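You operate a simulated robot arm through the tools that you are given. There is no shell and no other tool. Be economical: measure what you need, move in short steps, check, and stop when the job is done.

You run a simulated robot arm. Do the job below in one go: nothing can be reset, and whatever is moved stays where it is left.

JOB
Press the bushing into the blue-marked block to the stand-out printed on it, then draw the slide out.
Fine: set the depth stop; hands clear of the ram.

It is judged by the outcome, as a careful person would: the job done as asked, and still so three seconds after it is handed in. It fails if anything else is knocked over, pushed out of place, dropped, spilled or broken.

ROBOT AND FRAMES
A 5-joint arm with a two-finger parallel gripper, fixed in place. Base frame: the origin is at the foot of the arm, x ahead of it, y to its left, z up; the work surface is at about z = -0.4. Lengths are in cm, angles in rad, forces in N, time in s.
With the tool pointing down near the work surface it reaches from about 26 to 68 cm from the base axis. Its first joint turns from -1.152 to 1.152 rad. The tool tilts only in the upright plane through the base axis and itself; it spins freely about its own axis. Payload 2.9 kg.
The TCP is the grasp point between the finger pads, 3 cm short of the fingertips. In the tool frame z runs along the fingers and y along their closing line. The gripper opens to 11 cm. The fingers are 2 cm wide and 1 cm thick; the gripper's body (4.8 by 11.2 cm) begins 5.5 cm behind the TCP.
Orientation is told as [roll, pitch, yaw] about the base's x, y, z axes, in that order, counted from this pose: with the fingers straight down and closing along the base's y, the tool's x points along the base's -x, its y along +y and its z along -z.

CONTROLS
- The arm moves only by the tool nudge_tool. Its argument "commands" is a list of rows, each an object of numbers (a shift or turn left out is 0, a gripper value left out holds the last): "tx", "ty", "tz": the shift along the tool's x, y, z in cm; "wx", "wy", "wz": the turn, a rotation vector about the tool's x, y, z in rad; "gripper": the finger opening in cm, from 0 to 11. In form: [{"tx": .., "ty": .., "tz": .., "wx": .., "wy": .., "wz": .., "gripper": ..}, ...]. A call has 1 to 20 rows; each row shifts and turns the commanded pose from where the row before left it, along the tool's axes as they then stand. A row lasts 0.2 s, in which the tool goes at most 5 cm and 0.15 rad; a call with a longer step from one row to the next is refused whole, and so is a gripper value outside its range. Where a pose cannot be reached the arm comes as near as it can. A force on the tool above 80 N (or 10 N above the force at the start of the call, whichever is more), or a blocked arm, ends the call early, and 0.2 s more pass. Each finger travels about 10.8 cm/s and halts on what it meets, pressing with about 23 N; the grip force reading is that of the motor and also rises with nothing between the fingers. The clock runs only during rows and for 0.2 s after the last one: add rows that do not move to give the fingers time. The reply holds the time, the measured pose of the TCP, the force on the tool along the base axes, the opening and the grip force, in the units named above and with some noise, with the torque about the TCP (base axes, N m) and any sound that the robot's microphone picked up, and new pictures: "views" is both (left out), scene, wrist or none.
- Cameras (640 x 400 px; columns grow to the right, rows downward): "scene" is fixed at [4.82, -46.26, 60.45]; the picture's right is [0.64, -0.77, 0.00], its down [-0.44, -0.36, -0.82] and it looks along [0.64, 0.52, -0.57] (base axes); focal length 242 px, centre (320, 200). "wrist" rides on the gripper at [7.2, 1.7, -10.3] in the tool frame; the picture's right is [-0.23, 0.97, 0.00], its down [-0.76, -0.18, -0.62] and it looks along [-0.61, -0.14, 0.78] (tool axes); focal length 222 px, centre (320, 200). There is no depth. A picture from a camera that has moved, and an enlarged one, comes with that camera's place and axes in the base frame and with its lens.
- zoom(camera, box): a new picture of the part [left, top, right, bottom] of that camera's present view, enlarged. It takes no simulated time.
- sign_off(): hands the job in; it is judged then, once.

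Go step by step. Nothing tells you positions but the pictures and the camera data: compare them with the known pose of the tool, close in by small moves and look again before you grip or let go. The budget is 120 turns and 200 pictures, counting those below and the enlarged ones. Unless the task says otherwise, let go and move clear before handing in, and close with one line.

The tools are called after "Emit:" as name(argument=value, ...) on one line, values as JSON. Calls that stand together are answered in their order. nudge_tool: Moves the arm, as the interface text tells. Its arguments: {"type":"object","properties":{"commands":{"type":"array"},"views":{"type":"string","enum":["both","scene","wrist","none"]}},"required":["commands"]} The other tools are called the same way: zoom (camera, box) takes an enlarged picture of a part of a camera's view; sign_off () hands the job in.

At the start:

```text
time_s: 0.0
ee_pos: [36.74, -12.25, 45.79]
ee_rot: [0.0, 0.0, 0.0]
force: [0.5, -1.0, 0.5]
moment: [0.0, 0.01, 0.0]
grip_width: 10.99
finger_force: 0.0
```

scene: 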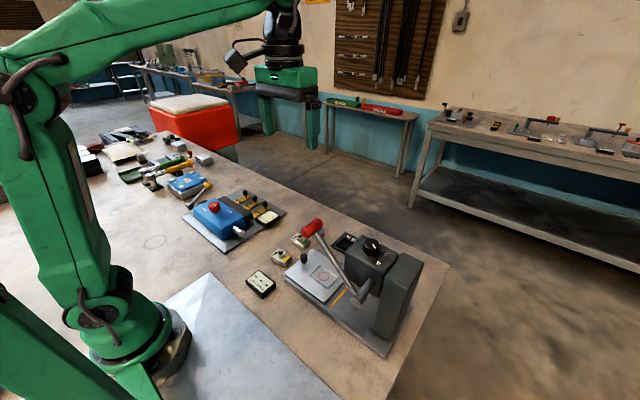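
wrist: 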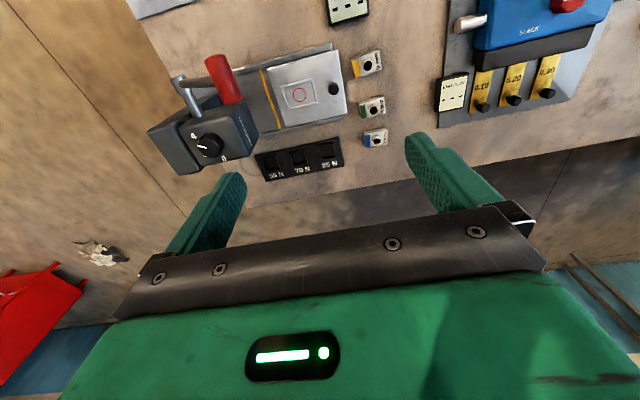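

I see an arbor press with a red-handled lever, a dial, a slide, three blocks with colour marks, and a second device with a blue block and tags. I'll enlarge the relevant areas first.

Emit:
zoom(camera="scene", box=[230, 200, 450, 360])

Emit:
zoom(camera="wrist", box=[140, 30, 400, 190])

Emit:
zoom(camera="wrist", box=[330, 0, 620, 150])

Emit:
zoom(camera="scene", box=[170, 160, 300, 250])

```text
2.50 times, centred on (340, 280) of scene
camera zoom: at [4.82, -46.26, 60.45], right [0.64, -0.77, 0.0], down [-0.44, -0.36, -0.82], along [0.64, 0.52, -0.57], focal length 605 px, centre (270, 0)
```

zoom: 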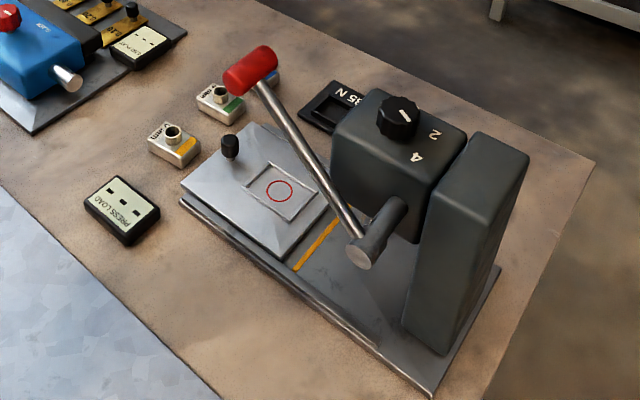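

```text
2.46 times, centred on (270, 110) of wrist
camera zoom: at [29.6, -10.56, 56.12], right [0.23, 0.97, 0.0], down [0.76, -0.18, 0.62], along [0.61, -0.14, -0.78], focal length 547 px, centre (443, 422)
```

zoom: 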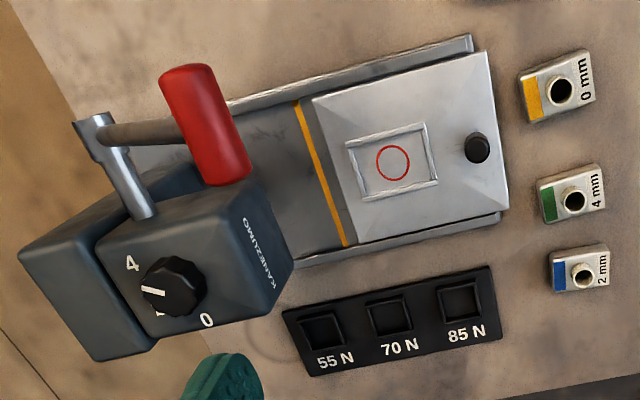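

```text
2.21 times, centred on (475, 75) of wrist
camera zoom: at [29.6, -10.56, 56.12], right [0.23, 0.97, 0.0], down [0.76, -0.18, 0.62], along [0.61, -0.14, -0.78], focal length 490 px, centre (-22, 476)
```

zoom: 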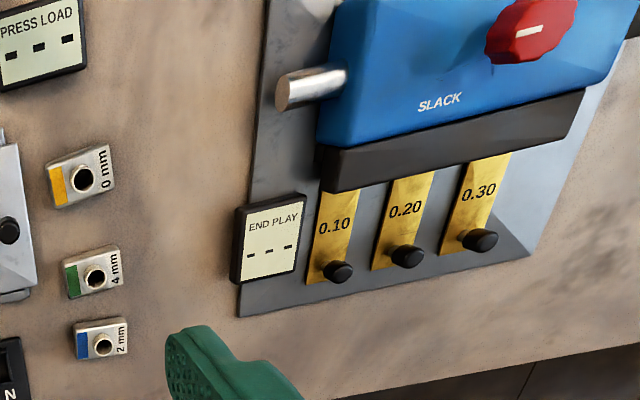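

```text
4.44 times, centred on (235, 205) of scene
camera zoom: at [4.82, -46.26, 60.45], right [0.64, -0.77, 0.0], down [-0.44, -0.36, -0.82], along [0.64, 0.52, -0.57], focal length 1076 px, centre (698, 178)
```

zoom: 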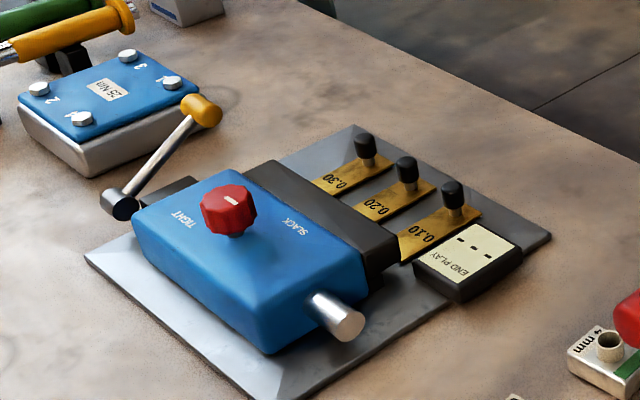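

I put the dial at about (41, -31, 23), the lever grip at about (32, -22, 28.6), the nest at about (41.4, -18, 2) and the blue block at about (56.6, -2, 1). The blue block reads 2 mm, so I'll look at the dial from above first.

Emit:
nudge_tool(commands=[{"tx": -0.8, "ty": -3.8, "tz": 1.5}, {"tx": -0.8, "ty": -3.8, "tz": 1.5}, {"tx": -0.8, "ty": -3.8, "tz": 1.5}, {"tx": -0.9, "ty": -3.8, "tz": 1.5}, {"tx": -0.9, "ty": -3.6, "tz": 2}, {}, {}])

```text
time_s: 1.6
ee_pos: [41.05, -31.04, 37.79]
ee_rot: [0.0, 0.0, 0.0]
force: [-0.5, -0.2, -0.5]
moment: [-0.01, 0.01, 0.03]
grip_width: 10.97
finger_force: 0.1
camera wrist: at [33.82, -29.41, 48.14], right [0.23, 0.97, 0.0], down [0.76, -0.18, 0.62], along [0.61, -0.14, -0.78], focal length 222 px, centre (320, 200)
```

scene: 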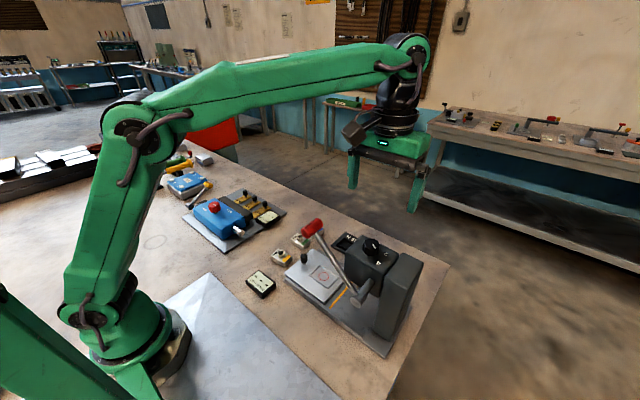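
wrist: 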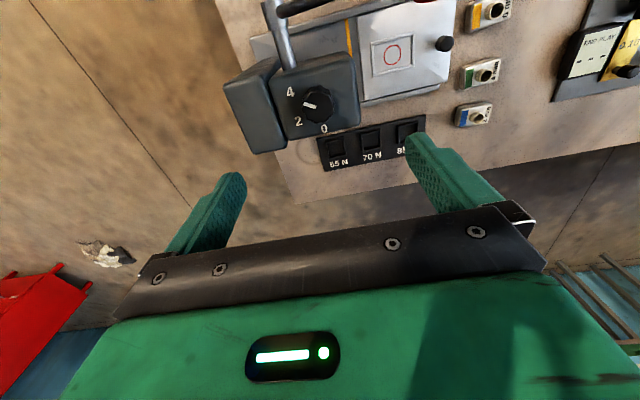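

Emit:
zoom(camera="wrist", box=[260, 60, 380, 150])

Emit:
zoom(camera="wrist", box=[420, 0, 540, 140])

```text
4.44 times, centred on (320, 105) of wrist
camera zoom: at [33.82, -29.41, 48.14], right [0.23, 0.97, 0.0], down [0.76, -0.18, 0.62], along [0.61, -0.14, -0.78], focal length 987 px, centre (320, 622)
```

zoom: 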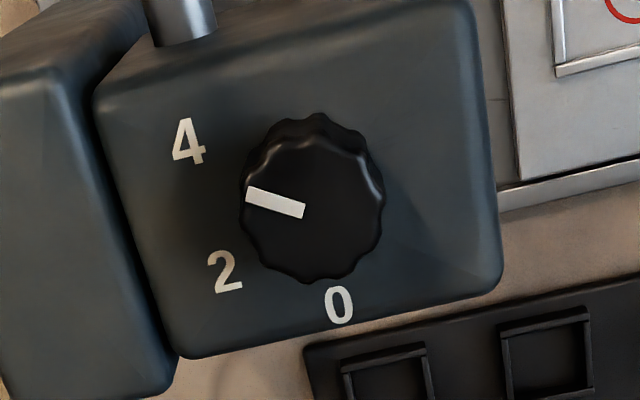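

```text
2.86 times, centred on (480, 70) of wrist
camera zoom: at [33.82, -29.41, 48.14], right [0.23, 0.97, 0.0], down [0.76, -0.18, 0.62], along [0.61, -0.14, -0.78], focal length 635 px, centre (-137, 571)
```

zoom: 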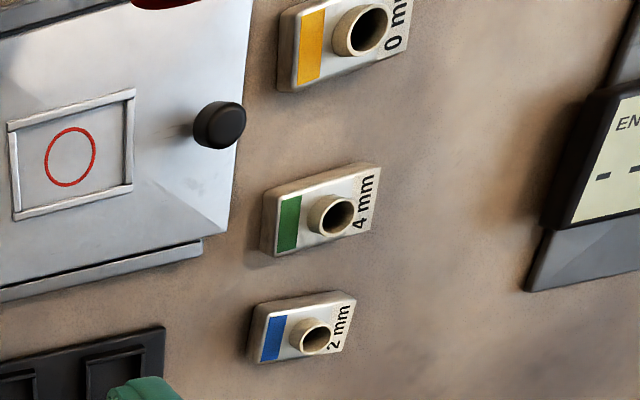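

The blue block reads 2 mm. The dial pointer sits at or near 4, and the 2 is about 58° away, counter-clockwise seen from above. I'll narrow the fingers and come down over the knob.

Emit:
nudge_tool(commands=[{"tx": 0.35, "gripper": 6}, {"tz": 3}, {"tz": 3}, {"tz": 2.5}, {}])

```text
time_s: 2.8
ee_pos: [40.64, -31.06, 29.13]
ee_rot: [-0.001, -0.001, -0.001]
force: [0.2, 0.2, 0.7]
moment: [-0.02, 0.03, -0.04]
grip_width: 6.02
finger_force: 0.1
camera wrist: at [33.43, -29.35, 39.58], right [0.23, 0.97, 0.0], down [0.76, -0.18, 0.62], along [0.61, -0.14, -0.78], focal length 222 px, centre (320, 200)
```

scene: 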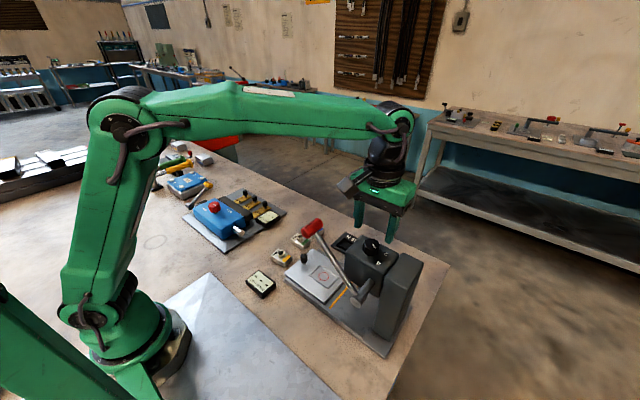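
wrist: 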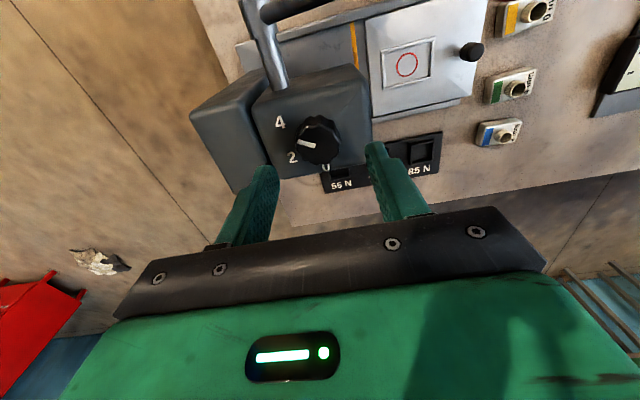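

The knob is under the fingers. I'll come down a little more and check alignment closely.

Emit:
nudge_tool(commands=[{"tz": 2.2}, {}], views="none")

Emit:
zoom(camera="wrist", box=[220, 90, 420, 230])

Emit:
zoom(camera="scene", box=[320, 180, 440, 270])

```text
time_s: 3.4
ee_pos: [40.74, -31.14, 26.96]
ee_rot: [-0.001, -0.001, -0.001]
force: [-0.8, 0.8, -0.4]
moment: [-0.02, 0.0, 0.02]
grip_width: 6.01
finger_force: 0.0
```

```text
2.86 times, centred on (320, 160) of wrist
camera zoom: at [33.45, -29.37, 37.41], right [0.23, 0.97, 0.0], down [0.76, -0.18, 0.62], along [0.61, -0.14, -0.78], focal length 635 px, centre (320, 314)
```

zoom: 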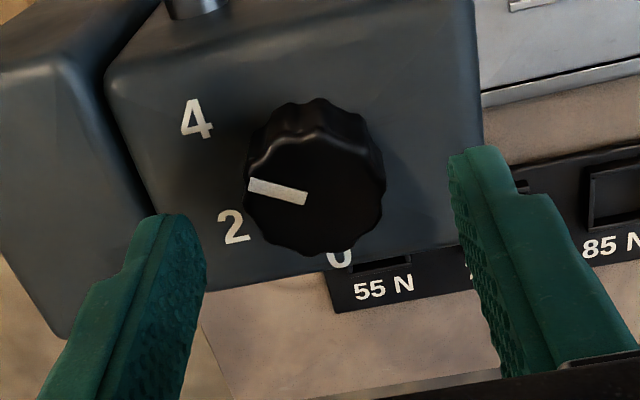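

```text
4.44 times, centred on (380, 225) of scene
camera zoom: at [4.82, -46.26, 60.45], right [0.64, -0.77, 0.0], down [-0.44, -0.36, -0.82], along [0.64, 0.52, -0.57], focal length 1076 px, centre (53, 89)
```

zoom: 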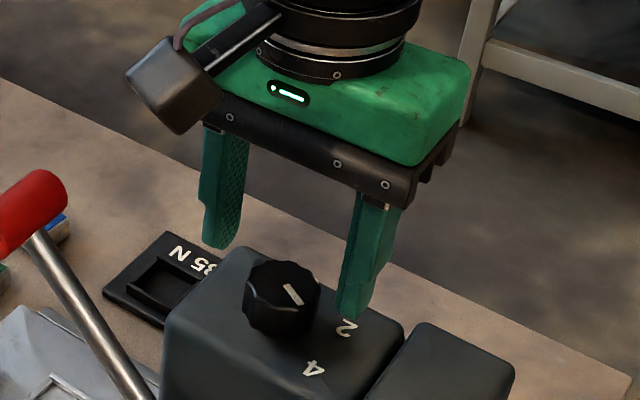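

The fingers are centred on the knob and the pointer is on 4. I'll lower to knob height and close.

Emit:
nudge_tool(commands=[{"tz": 1.3}, {"tz": 1.1}, {"gripper": 2.5}, {}, {}, {}])

```text
time_s: 4.8
ee_pos: [40.77, -31.18, 24.71]
ee_rot: [-0.001, -0.003, -0.001]
force: [3.0, -34.7, -3.4]
moment: [-0.37, 0.43, 0.02]
grip_width: 3.52
finger_force: 44.4
camera wrist: at [33.45, -29.45, 35.01], right [0.23, 0.97, 0.0], down [0.76, -0.18, 0.63], along [0.61, -0.15, -0.78], focal length 222 px, centre (320, 200)
```

scene: 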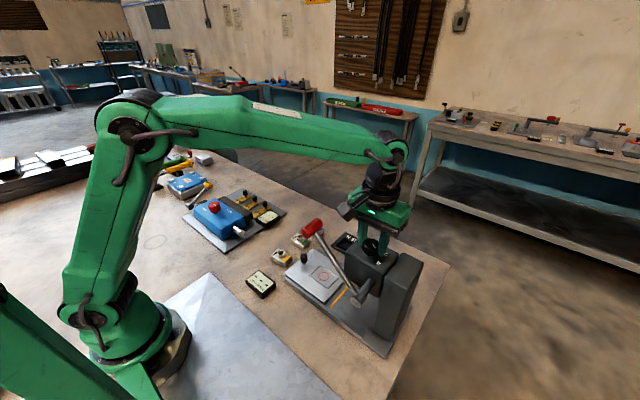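
wrist: 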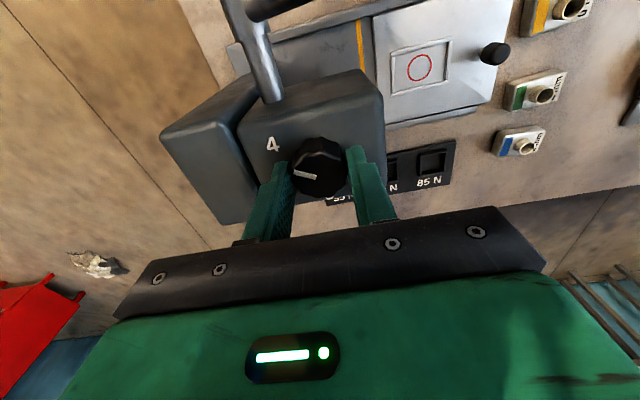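

The grip is on the knob, but there is a sideways load, so I'll ease in -y.

Emit:
nudge_tool(commands=[{"ty": -0.15}, {}], views="none")

```text
time_s: 5.4
ee_pos: [40.61, -31.09, 24.63]
ee_rot: [-0.003, -0.001, -0.002]
force: [-0.7, -22.0, -3.3]
moment: [-0.6, -0.87, 0.02]
grip_width: 3.53
finger_force: 45.0
```

Emit:
nudge_tool(commands=[{"ty": -0.2}, {}], views="none")

```text
time_s: 6.0
ee_pos: [40.66, -31.14, 24.67]
ee_rot: [0.002, 0.001, 0.003]
force: [4.9, 6.3, 1.2]
moment: [-0.09, -0.92, -0.04]
grip_width: 3.5
finger_force: 44.9
```

The load is relieved, so I'll turn the knob counter-clockwise by about 1 rad.

Emit:
nudge_tool(commands=[{"wz": -0.1}, {"wz": -0.1}, {"wz": -0.1}, {"wz": -0.1}, {"wz": -0.1}, {"wz": -0.1}, {"wz": -0.1}, {"wz": -0.1}, {"wz": -0.1}, {"wz": -0.1}, {}])

Emit:
zoom(camera="wrist", box=[220, 90, 420, 230])

Emit:
zoom(camera="scene", box=[320, 180, 440, 270])

```text
time_s: 8.4
ee_pos: [40.68, -31.08, 24.7]
ee_rot: [0.006, 0.001, 1.006]
force: [-5.5, 39.6, 10.0]
moment: [0.55, -0.41, 0.0]
grip_width: 3.48
finger_force: 45.1
camera wrist: at [35.4, -36.45, 35.04], right [-0.7, 0.71, 0.01], down [0.56, 0.55, 0.62], along [0.44, 0.44, -0.78], focal length 222 px, centre (320, 200)
```

scene: 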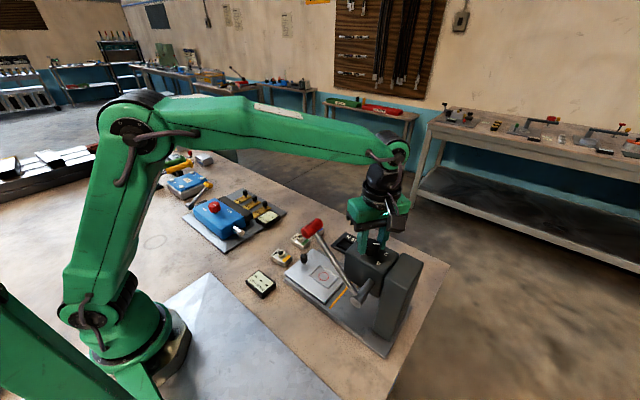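
wrist: 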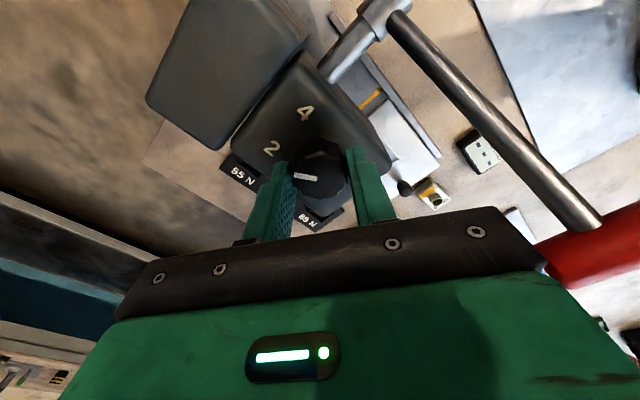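

```text
2.86 times, centred on (320, 160) of wrist
camera zoom: at [35.4, -36.45, 35.04], right [-0.7, 0.71, 0.01], down [0.56, 0.55, 0.62], along [0.44, 0.44, -0.78], focal length 635 px, centre (320, 314)
```

zoom: 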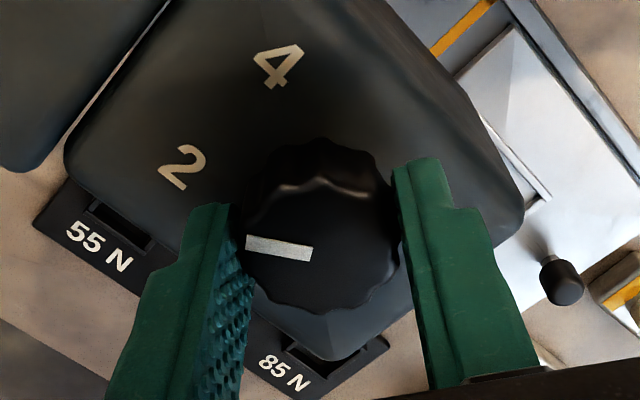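

```text
4.44 times, centred on (380, 225) of scene
camera zoom: at [4.81, -46.25, 60.47], right [0.64, -0.77, 0.0], down [-0.44, -0.36, -0.82], along [0.64, 0.52, -0.57], focal length 1076 px, centre (53, 89)
```

zoom: 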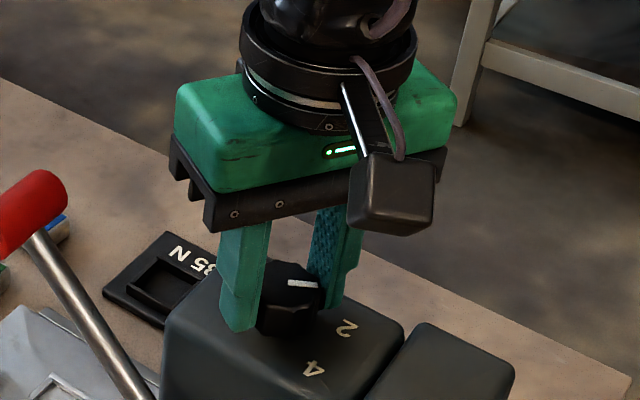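

The knob followed and the pointer looks close to 2. I'll release, lift and check the pointer properly.

Emit:
nudge_tool(commands=[{"gripper": 6}, {}, {}, {"tz": -3}, {"tz": -3}, {"wz": 0.15}, {"wz": 0.15}, {"wz": 0.15}, {"wz": 0.15}, {"wz": 0.15}, {"wz": 0.15}, {"wz": 0.1}, {}, {}])

Emit:
zoom(camera="wrist", box=[260, 90, 380, 180])

Emit:
zoom(camera="scene", box=[345, 220, 405, 265])

```text
time_s: 11.4
ee_pos: [40.56, -31.34, 30.57]
ee_rot: [0.0, -0.001, 0.0]
force: [-0.2, -0.3, -0.4]
moment: [0.0, 0.01, 0.03]
grip_width: 6.0
finger_force: 0.1
camera wrist: at [33.42, -29.71, 41.03], right [0.23, 0.97, 0.0], down [0.76, -0.18, 0.62], along [0.61, -0.14, -0.78], focal length 222 px, centre (320, 200)
```

scene: 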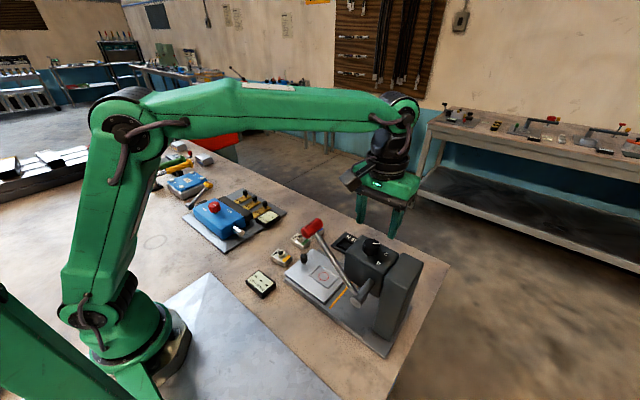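
wrist: 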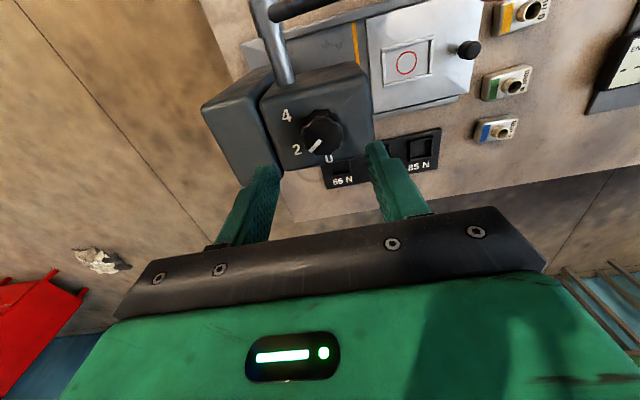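

```text
4.44 times, centred on (320, 135) of wrist
camera zoom: at [33.42, -29.71, 41.03], right [0.23, 0.97, 0.0], down [0.76, -0.18, 0.62], along [0.61, -0.14, -0.78], focal length 987 px, centre (320, 489)
```

zoom: 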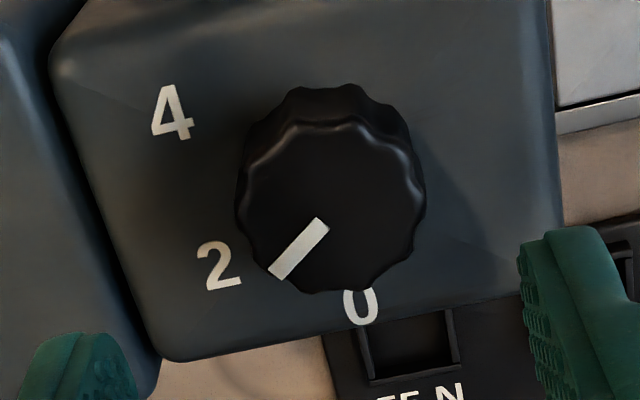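

```text
8.89 times, centred on (375, 242) of scene
camera zoom: at [4.82, -46.26, 60.45], right [0.64, -0.77, 0.0], down [-0.44, -0.36, -0.82], along [0.64, 0.52, -0.57], focal length 2153 px, centre (-169, -178)
```

zoom: 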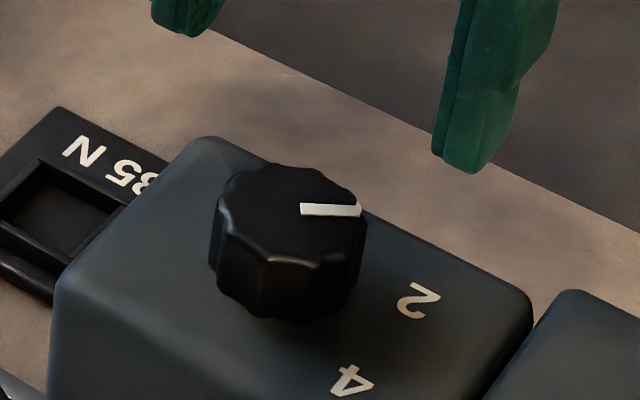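

The pointer is about 4–5° past the 2 mark, which sits at −30° while the pointer is near −34.6°. I'll regrip and turn it back by about 0.08 rad.

Emit:
nudge_tool(commands=[{"ty": 0.15, "tx": -0.15}, {"tz": 3}, {"tz": 2.9}, {"gripper": 2.5}, {}, {}, {}, {"wz": 0.04}, {"wz": 0.04}, {}, {}, {"gripper": 6}, {}, {}, {"tz": -3}, {"tz": -3}, {}, {}], views="none")

Emit:
zoom(camera="wrist", box=[260, 90, 380, 180])

Emit:
zoom(camera="scene", box=[345, 220, 405, 265])

```text
time_s: 15.2
ee_pos: [40.77, -31.36, 30.76]
ee_rot: [-0.001, 0.0, -0.079]
force: [-1.6, -0.5, -0.1]
moment: [-0.02, 0.02, -0.04]
grip_width: 6.01
finger_force: 0.1
```

```text
4.44 times, centred on (320, 135) of wrist
camera zoom: at [33.77, -29.02, 41.17], right [0.3, 0.95, 0.0], down [0.75, -0.24, 0.62], along [0.59, -0.19, -0.78], focal length 987 px, centre (320, 489)
```

zoom: 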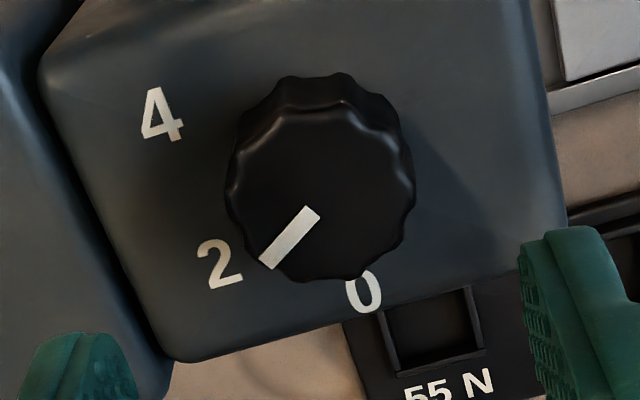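

```text
8.89 times, centred on (375, 242) of scene
camera zoom: at [4.82, -46.26, 60.45], right [0.64, -0.77, 0.0], down [-0.44, -0.36, -0.82], along [0.64, 0.52, -0.57], focal length 2153 px, centre (-169, -178)
```

zoom: 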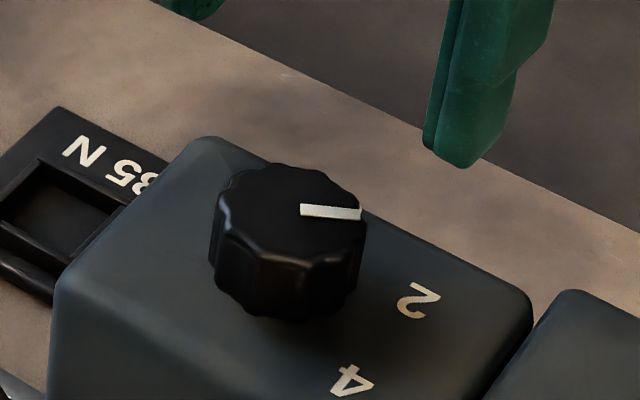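

The dial pointer is on the 2 within a few degrees. Next I'll move over to look at the blue block closely.

Emit:
nudge_tool(commands=[{"tz": -3, "wz": -0.08, "gripper": 11}, {"tx": -2, "ty": 4}, {"tx": -2, "ty": 4}, {"tx": -2, "ty": 4}, {"tx": -2, "ty": 4}, {"tx": -2, "ty": 4}, {"tx": -2, "ty": 4}, {"tx": -2, "ty": 4}, {"tx": -1.5, "ty": 1.4, "tz": 3}, {"tz": 4}, {"tz": 4}, {"tz": 4}, {}, {}])

Emit:
zoom(camera="wrist", box=[220, 80, 420, 220])

```text
time_s: 18.2
ee_pos: [56.15, -1.91, 18.61]
ee_rot: [0.0, 0.0, 0.0]
force: [0.0, 0.2, 0.4]
moment: [-0.01, -0.03, 0.01]
grip_width: 10.99
finger_force: 0.0
camera wrist: at [48.91, -0.25, 29.04], right [0.23, 0.97, 0.0], down [0.76, -0.18, 0.62], along [0.61, -0.14, -0.78], focal length 222 px, centre (320, 200)
```

scene: 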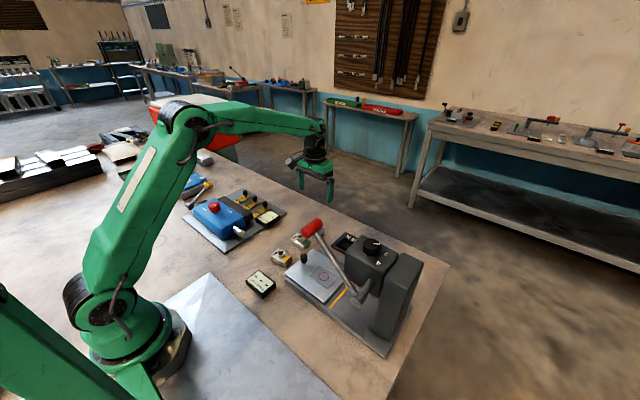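
wrist: 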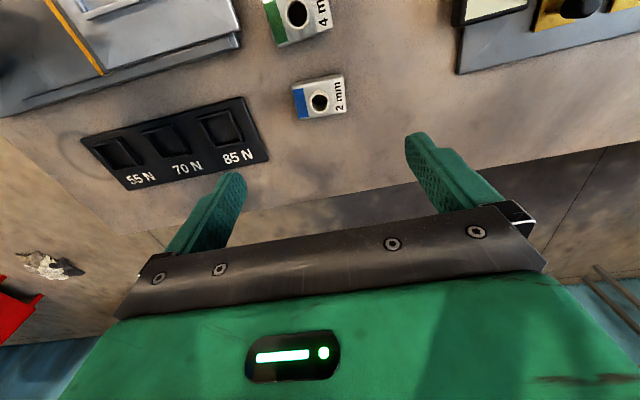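

```text
2.86 times, centred on (320, 150) of wrist
camera zoom: at [48.91, -0.25, 29.04], right [0.23, 0.97, 0.0], down [0.76, -0.18, 0.62], along [0.61, -0.14, -0.78], focal length 635 px, centre (320, 343)
```

zoom: 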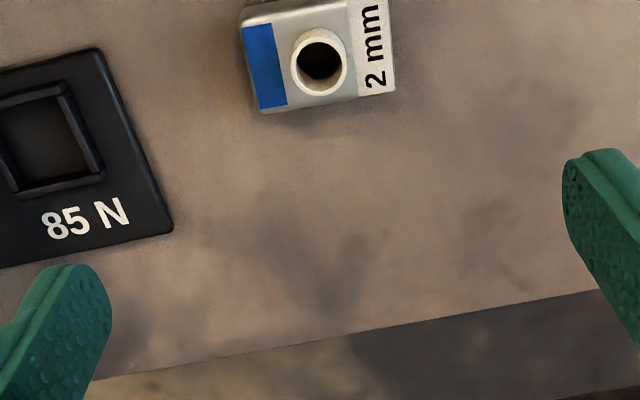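

The blue block lies almost square to the axes around (56, -1.8). I'll go lower, centred on it.

Emit:
nudge_tool(commands=[{"tx": 0.2, "ty": 0.1, "tz": 4}, {"tz": 4}, {}, {}], views="wrist")

Emit:
zoom(camera="wrist", box=[220, 80, 420, 220])

Emit:
zoom(camera="scene", box=[270, 190, 350, 250])

```text
time_s: 19.2
ee_pos: [56.0, -1.73, 10.57]
ee_rot: [0.001, 0.0, 0.0]
force: [-0.8, -0.7, -0.9]
moment: [-0.03, 0.01, -0.03]
grip_width: 10.98
finger_force: 0.1
camera wrist: at [48.83, -0.03, 21.02], right [0.23, 0.97, 0.0], down [0.76, -0.18, 0.62], along [0.61, -0.14, -0.78], focal length 222 px, centre (320, 200)
```

wrist: 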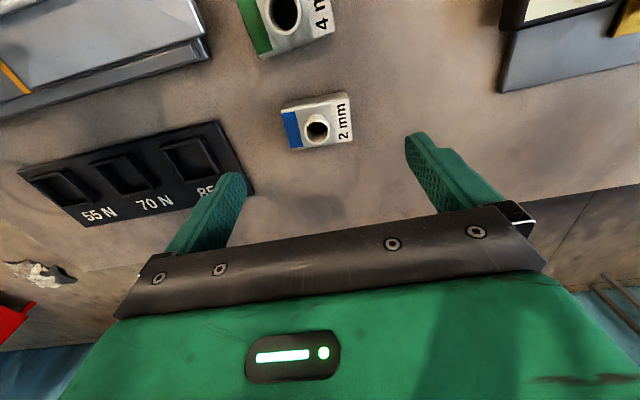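

```text
2.86 times, centred on (320, 150) of wrist
camera zoom: at [48.83, -0.03, 21.02], right [0.23, 0.97, 0.0], down [0.76, -0.18, 0.62], along [0.61, -0.14, -0.78], focal length 635 px, centre (320, 343)
```

zoom: 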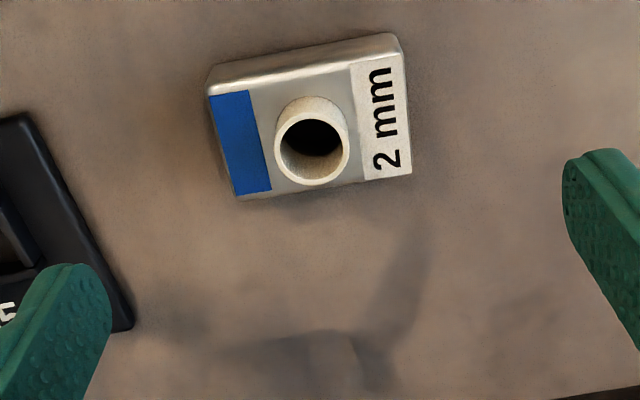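

```text
6.67 times, centred on (310, 220) of scene
camera zoom: at [4.82, -46.26, 60.45], right [0.64, -0.77, 0.0], down [-0.44, -0.36, -0.82], along [0.64, 0.52, -0.57], focal length 1614 px, centre (387, 67)
```

zoom: 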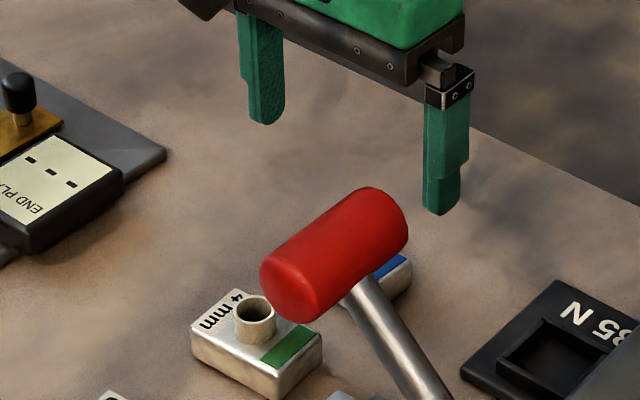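

The block is about 5.7 × 3.5 cm, centred at about (55.9, -1.8) and turned about -0.065 rad. The nest matches it in the same orientation, with its long side along y. I'll lower to grip it by its ends.

Emit:
nudge_tool(commands=[{"tx": 0.1, "ty": -0.05, "wz": 0.065, "gripper": 8.5}, {"tz": 2.5}, {"tz": 2.5}, {}, {}])

Emit:
zoom(camera="wrist", box=[220, 110, 420, 250])

Emit:
zoom(camera="scene", box=[270, 190, 350, 250])

```text
time_s: 20.4
ee_pos: [56.18, -1.8, 5.73]
ee_rot: [-0.001, -0.001, -0.065]
force: [0.2, 0.2, 0.4]
moment: [0.0, -0.01, 0.04]
grip_width: 8.48
finger_force: 0.0
camera wrist: at [48.92, 0.41, 16.05], right [0.29, 0.96, 0.0], down [0.75, -0.23, 0.62], along [0.6, -0.18, -0.78], focal length 222 px, centre (320, 200)
```

scene: 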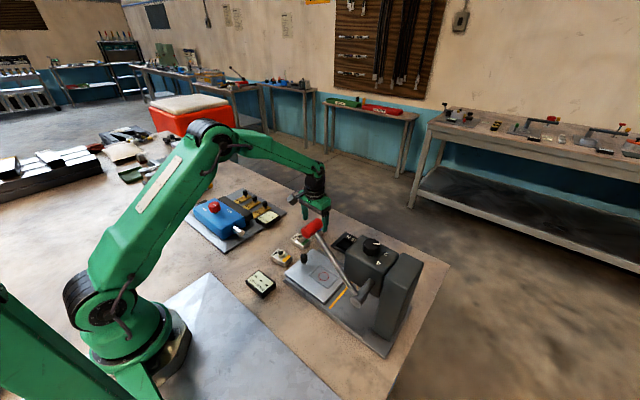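
wrist: 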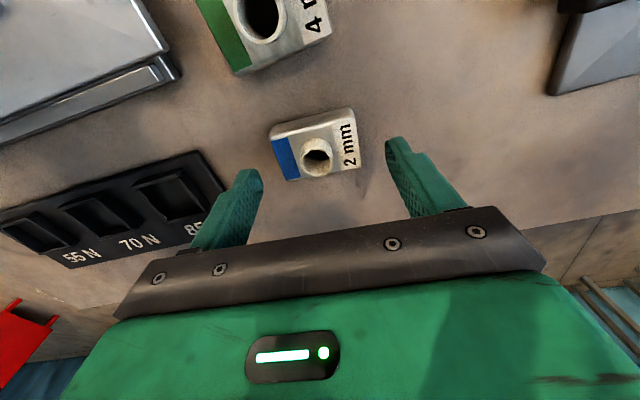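

```text
2.86 times, centred on (320, 180) of wrist
camera zoom: at [48.92, 0.41, 16.05], right [0.29, 0.96, 0.0], down [0.75, -0.23, 0.62], along [0.6, -0.18, -0.78], focal length 635 px, centre (320, 257)
```

zoom: 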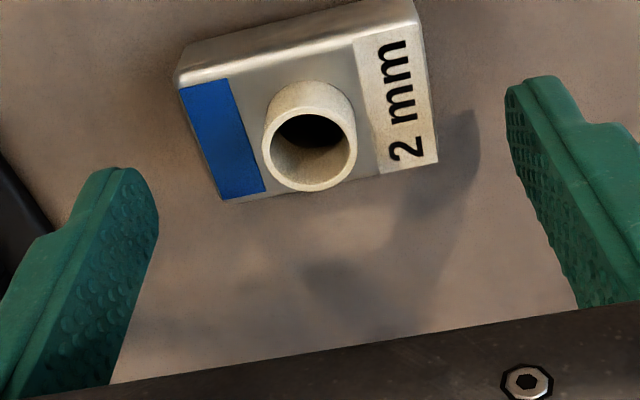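

```text
6.67 times, centred on (310, 220) of scene
camera zoom: at [4.82, -46.26, 60.45], right [0.64, -0.77, 0.0], down [-0.44, -0.36, -0.82], along [0.64, 0.52, -0.57], focal length 1614 px, centre (387, 67)
```

zoom: 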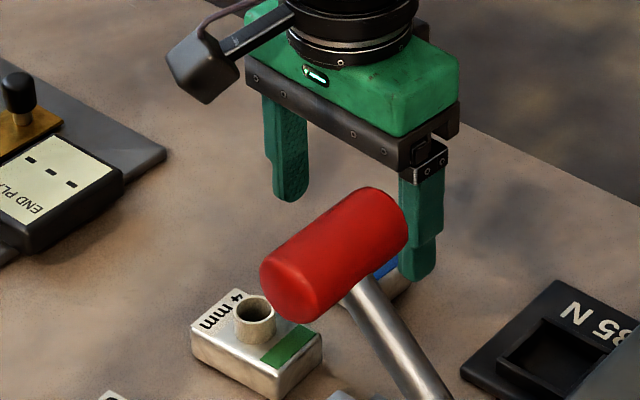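

The finger span straddles the block. I'll make small corrections (+0.3 in tool x, 0.025 rad of turn), then go down and close gently.

Emit:
nudge_tool(commands=[{"tx": 0.3, "wz": 0.025}, {"tz": 1}, {"tz": 1.1}, {}, {"gripper": 6.5}, {"gripper": 5}, {}, {}])

Emit:
zoom(camera="wrist", box=[220, 110, 420, 250])

```text
time_s: 22.2
ee_pos: [55.7, -1.71, 3.6]
ee_rot: [0.0, -0.001, -0.09]
force: [0.9, -1.0, 0.2]
moment: [0.08, -0.08, -0.01]
grip_width: 5.97
finger_force: 22.7
camera wrist: at [48.73, 0.59, 14.02], right [0.31, 0.95, 0.0], down [0.74, -0.24, 0.62], along [0.59, -0.2, -0.78], focal length 222 px, centre (320, 200)
```

scene: 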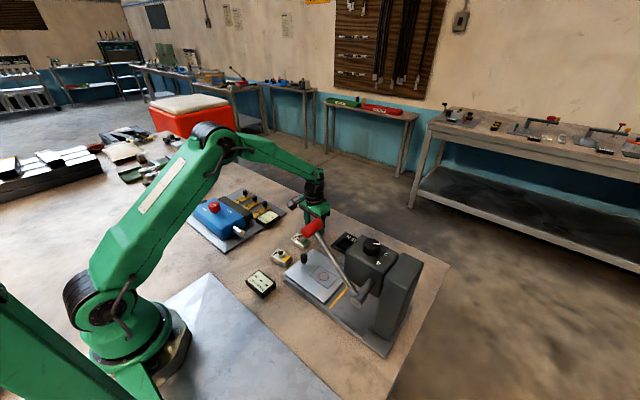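
wrist: 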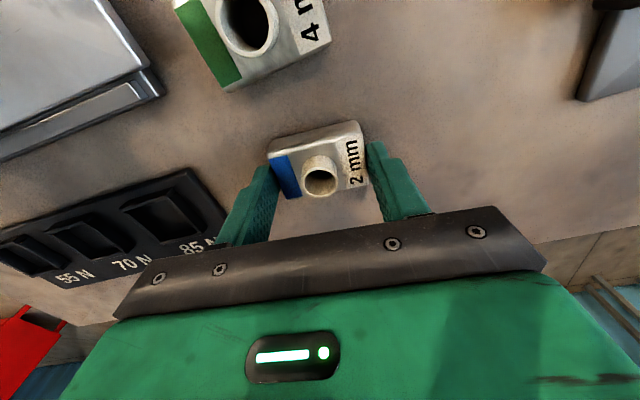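

```text
2.86 times, centred on (320, 180) of wrist
camera zoom: at [48.73, 0.59, 14.02], right [0.31, 0.95, 0.0], down [0.74, -0.24, 0.62], along [0.59, -0.2, -0.78], focal length 635 px, centre (320, 257)
```

zoom: 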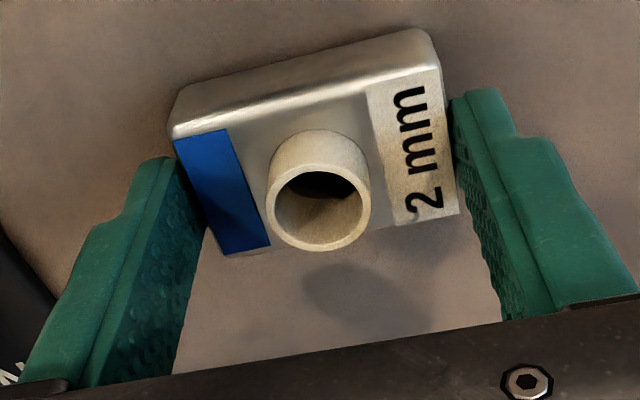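

The block is gripped (6.0 cm). I'll lift it, square it up and carry it toward the nest, staying below the lever handle and clear of it.

Emit:
nudge_tool(commands=[{"tz": -3}, {"tz": -3}, {"tz": -3}, {"wz": -0.09}, {"ty": -4}, {"ty": -4}, {"tx": 2.5, "ty": -4}, {"tx": 3, "ty": -2}, {"tx": 3}, {"tx": 3}, {"tx": 1.5}, {}, {}])

Emit:
zoom(camera="wrist", box=[170, 40, 450, 240])

Emit:
zoom(camera="scene", box=[260, 190, 400, 310])

```text
time_s: 25.0
ee_pos: [42.62, -15.81, 12.74]
ee_rot: [0.0, 0.0, 0.0]
force: [0.3, -0.2, -0.2]
moment: [0.03, -0.03, -0.02]
grip_width: 5.03
finger_force: 0.1
camera wrist: at [35.45, -14.12, 23.03], right [0.23, 0.97, 0.0], down [0.76, -0.18, 0.62], along [0.61, -0.14, -0.78], focal length 222 px, centre (320, 200)
```

scene: 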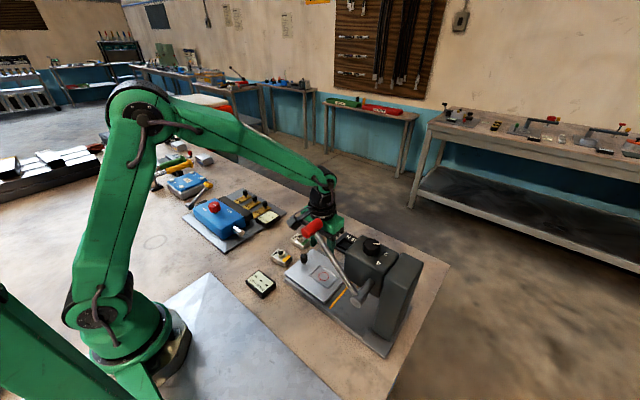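
wrist: 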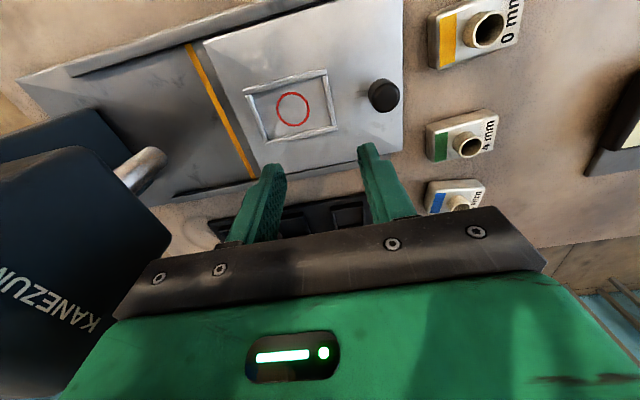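

```text
2.00 times, centred on (310, 140) of wrist
camera zoom: at [35.45, -14.12, 23.03], right [0.23, 0.97, 0.0], down [0.76, -0.18, 0.62], along [0.61, -0.14, -0.78], focal length 444 px, centre (340, 320)
```

zoom: 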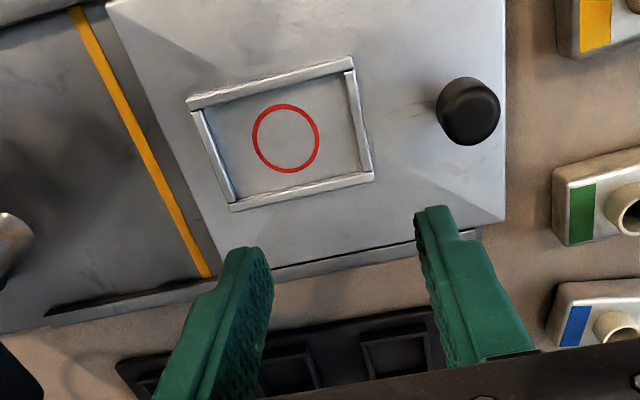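

```text
3.33 times, centred on (330, 250) of scene
camera zoom: at [4.82, -46.26, 60.45], right [0.64, -0.77, 0.0], down [-0.44, -0.36, -0.82], along [0.64, 0.52, -0.57], focal length 807 px, centre (287, 33)
```

zoom: 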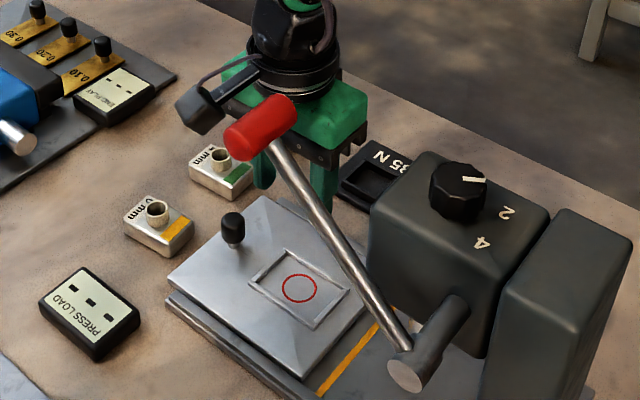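

The block slipped out on the lift and is still near its original spot, so I gripped it too high. I'll go back and look at it.

Emit:
nudge_tool(commands=[{"tx": -1.5, "gripper": 8.5}, {"tx": -3}, {"tx": -3}, {"tx": -3, "ty": 2}, {"tx": -2.5, "ty": 4}, {"ty": 4}, {"ty": 4}, {"tz": 2}, {}, {}])

Emit:
zoom(camera="wrist", box=[220, 80, 420, 220])

Emit:
zoom(camera="scene", box=[270, 190, 350, 250])

```text
time_s: 27.2
ee_pos: [55.68, -1.83, 10.56]
ee_rot: [0.0, 0.0, -0.001]
force: [0.7, -0.1, -0.7]
moment: [-0.01, -0.02, -0.02]
grip_width: 8.5
finger_force: 0.0
camera wrist: at [48.42, -0.12, 21.02], right [0.23, 0.97, 0.0], down [0.76, -0.18, 0.62], along [0.61, -0.14, -0.78], focal length 222 px, centre (320, 200)
```

scene: 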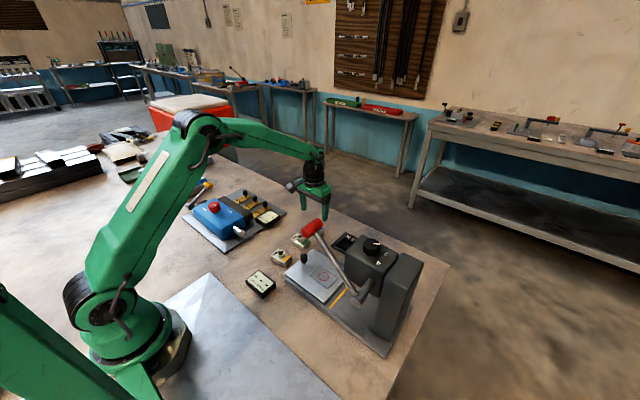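
wrist: 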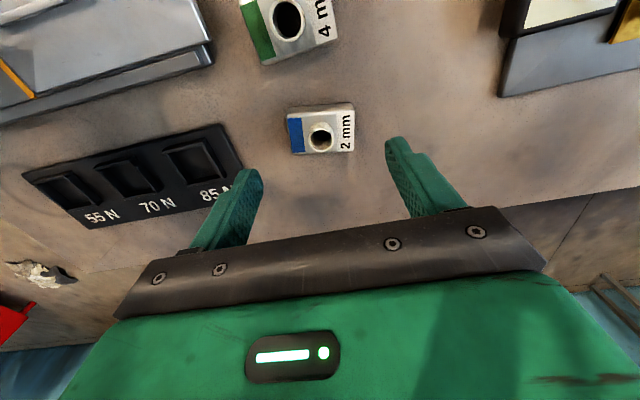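

```text
2.86 times, centred on (320, 150) of wrist
camera zoom: at [48.42, -0.12, 21.02], right [0.23, 0.97, 0.0], down [0.76, -0.18, 0.62], along [0.61, -0.14, -0.78], focal length 635 px, centre (320, 343)
```

zoom: 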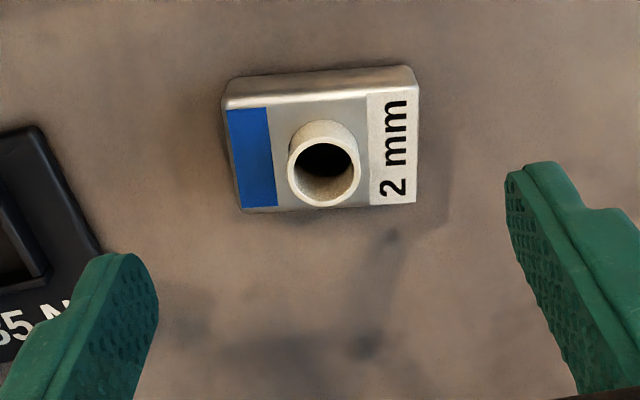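

```text
6.67 times, centred on (310, 220) of scene
camera zoom: at [4.82, -46.26, 60.45], right [0.64, -0.77, 0.0], down [-0.44, -0.36, -0.82], along [0.64, 0.52, -0.57], focal length 1614 px, centre (387, 67)
```

zoom: 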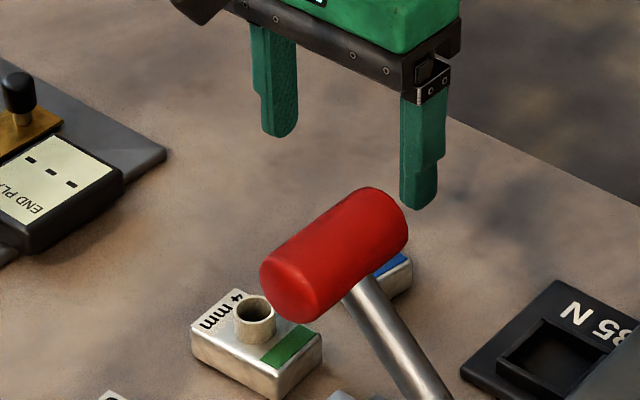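

The block is upright but slightly shifted, now at about (56.4, -1.75) with yaw about -0.18 and its top near z=1.4. I'll realign and regrip deeper with a tighter closing command.

Emit:
nudge_tool(commands=[{"tx": -0.72, "ty": 0.08, "wz": 0.1}, {"wz": 0.08, "tz": 2.5}, {"tz": 2.2}, {}, {}], views="none")

Emit:
zoom(camera="wrist", box=[220, 110, 420, 250])

```text
time_s: 28.4
ee_pos: [56.43, -1.69, 5.84]
ee_rot: [0.0, -0.001, -0.179]
force: [0.2, -0.6, -0.4]
moment: [0.0, 0.0, -0.01]
grip_width: 8.49
finger_force: 0.0
```

```text
2.86 times, centred on (320, 180) of wrist
camera zoom: at [49.61, 1.27, 16.29], right [0.4, 0.92, 0.0], down [0.72, -0.31, 0.62], along [0.57, -0.25, -0.78], focal length 635 px, centre (320, 257)
```

zoom: 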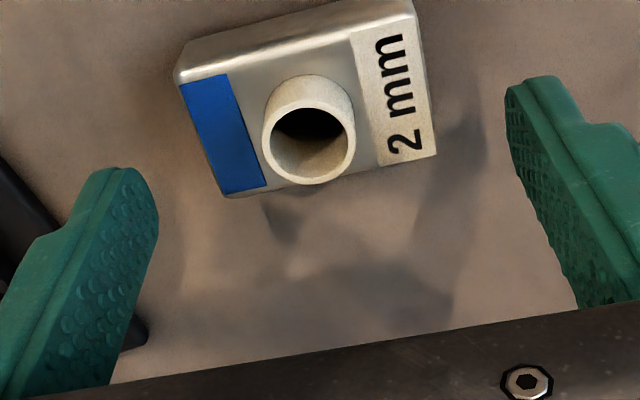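

Emit:
nudge_tool(commands=[{"tx": 0.2, "ty": -0.22, "wz": 0.022}, {"tz": 1.5}, {"tz": 1.35}, {}, {"gripper": 6.6}, {"gripper": 3}, {}, {}, {}], views="none")

Emit:
zoom(camera="wrist", box=[220, 110, 420, 250])

```text
time_s: 30.4
ee_pos: [56.14, -1.97, 3.04]
ee_rot: [0.0, 0.001, -0.201]
force: [0.3, 0.8, 0.1]
moment: [-0.07, -0.08, -0.01]
grip_width: 6.05
finger_force: 23.5
```

```text
2.86 times, centred on (320, 180) of wrist
camera zoom: at [49.41, 1.28, 13.5], right [0.42, 0.91, 0.0], down [0.71, -0.33, 0.62], along [0.57, -0.26, -0.78], focal length 635 px, centre (320, 257)
```

zoom: 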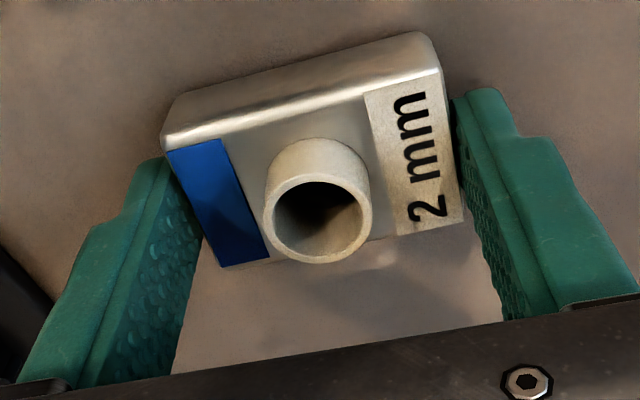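

The grip is deeper now (6.05 cm, 23 N). I'll lift slowly and check.

Emit:
nudge_tool(commands=[{"tz": -0.4}, {"tz": -0.6}, {"tz": -1}, {"tz": -1}, {}], views="none")

Emit:
zoom(camera="wrist", box=[220, 110, 420, 250])

```text
time_s: 31.6
ee_pos: [56.12, -1.9, 6.03]
ee_rot: [0.0, 0.0, -0.201]
force: [-0.2, 0.3, -3.7]
moment: [0.01, 0.02, 0.01]
grip_width: 6.05
finger_force: 22.7
```

```text
2.86 times, centred on (320, 180) of wrist
camera zoom: at [49.44, 1.23, 16.49], right [0.42, 0.91, 0.0], down [0.71, -0.33, 0.62], along [0.57, -0.26, -0.78], focal length 635 px, centre (320, 257)
```

zoom: 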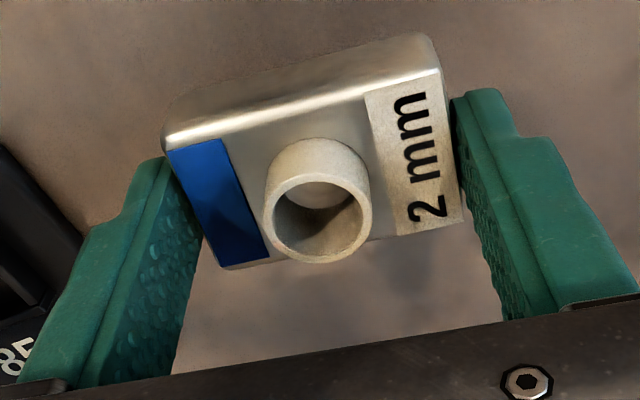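

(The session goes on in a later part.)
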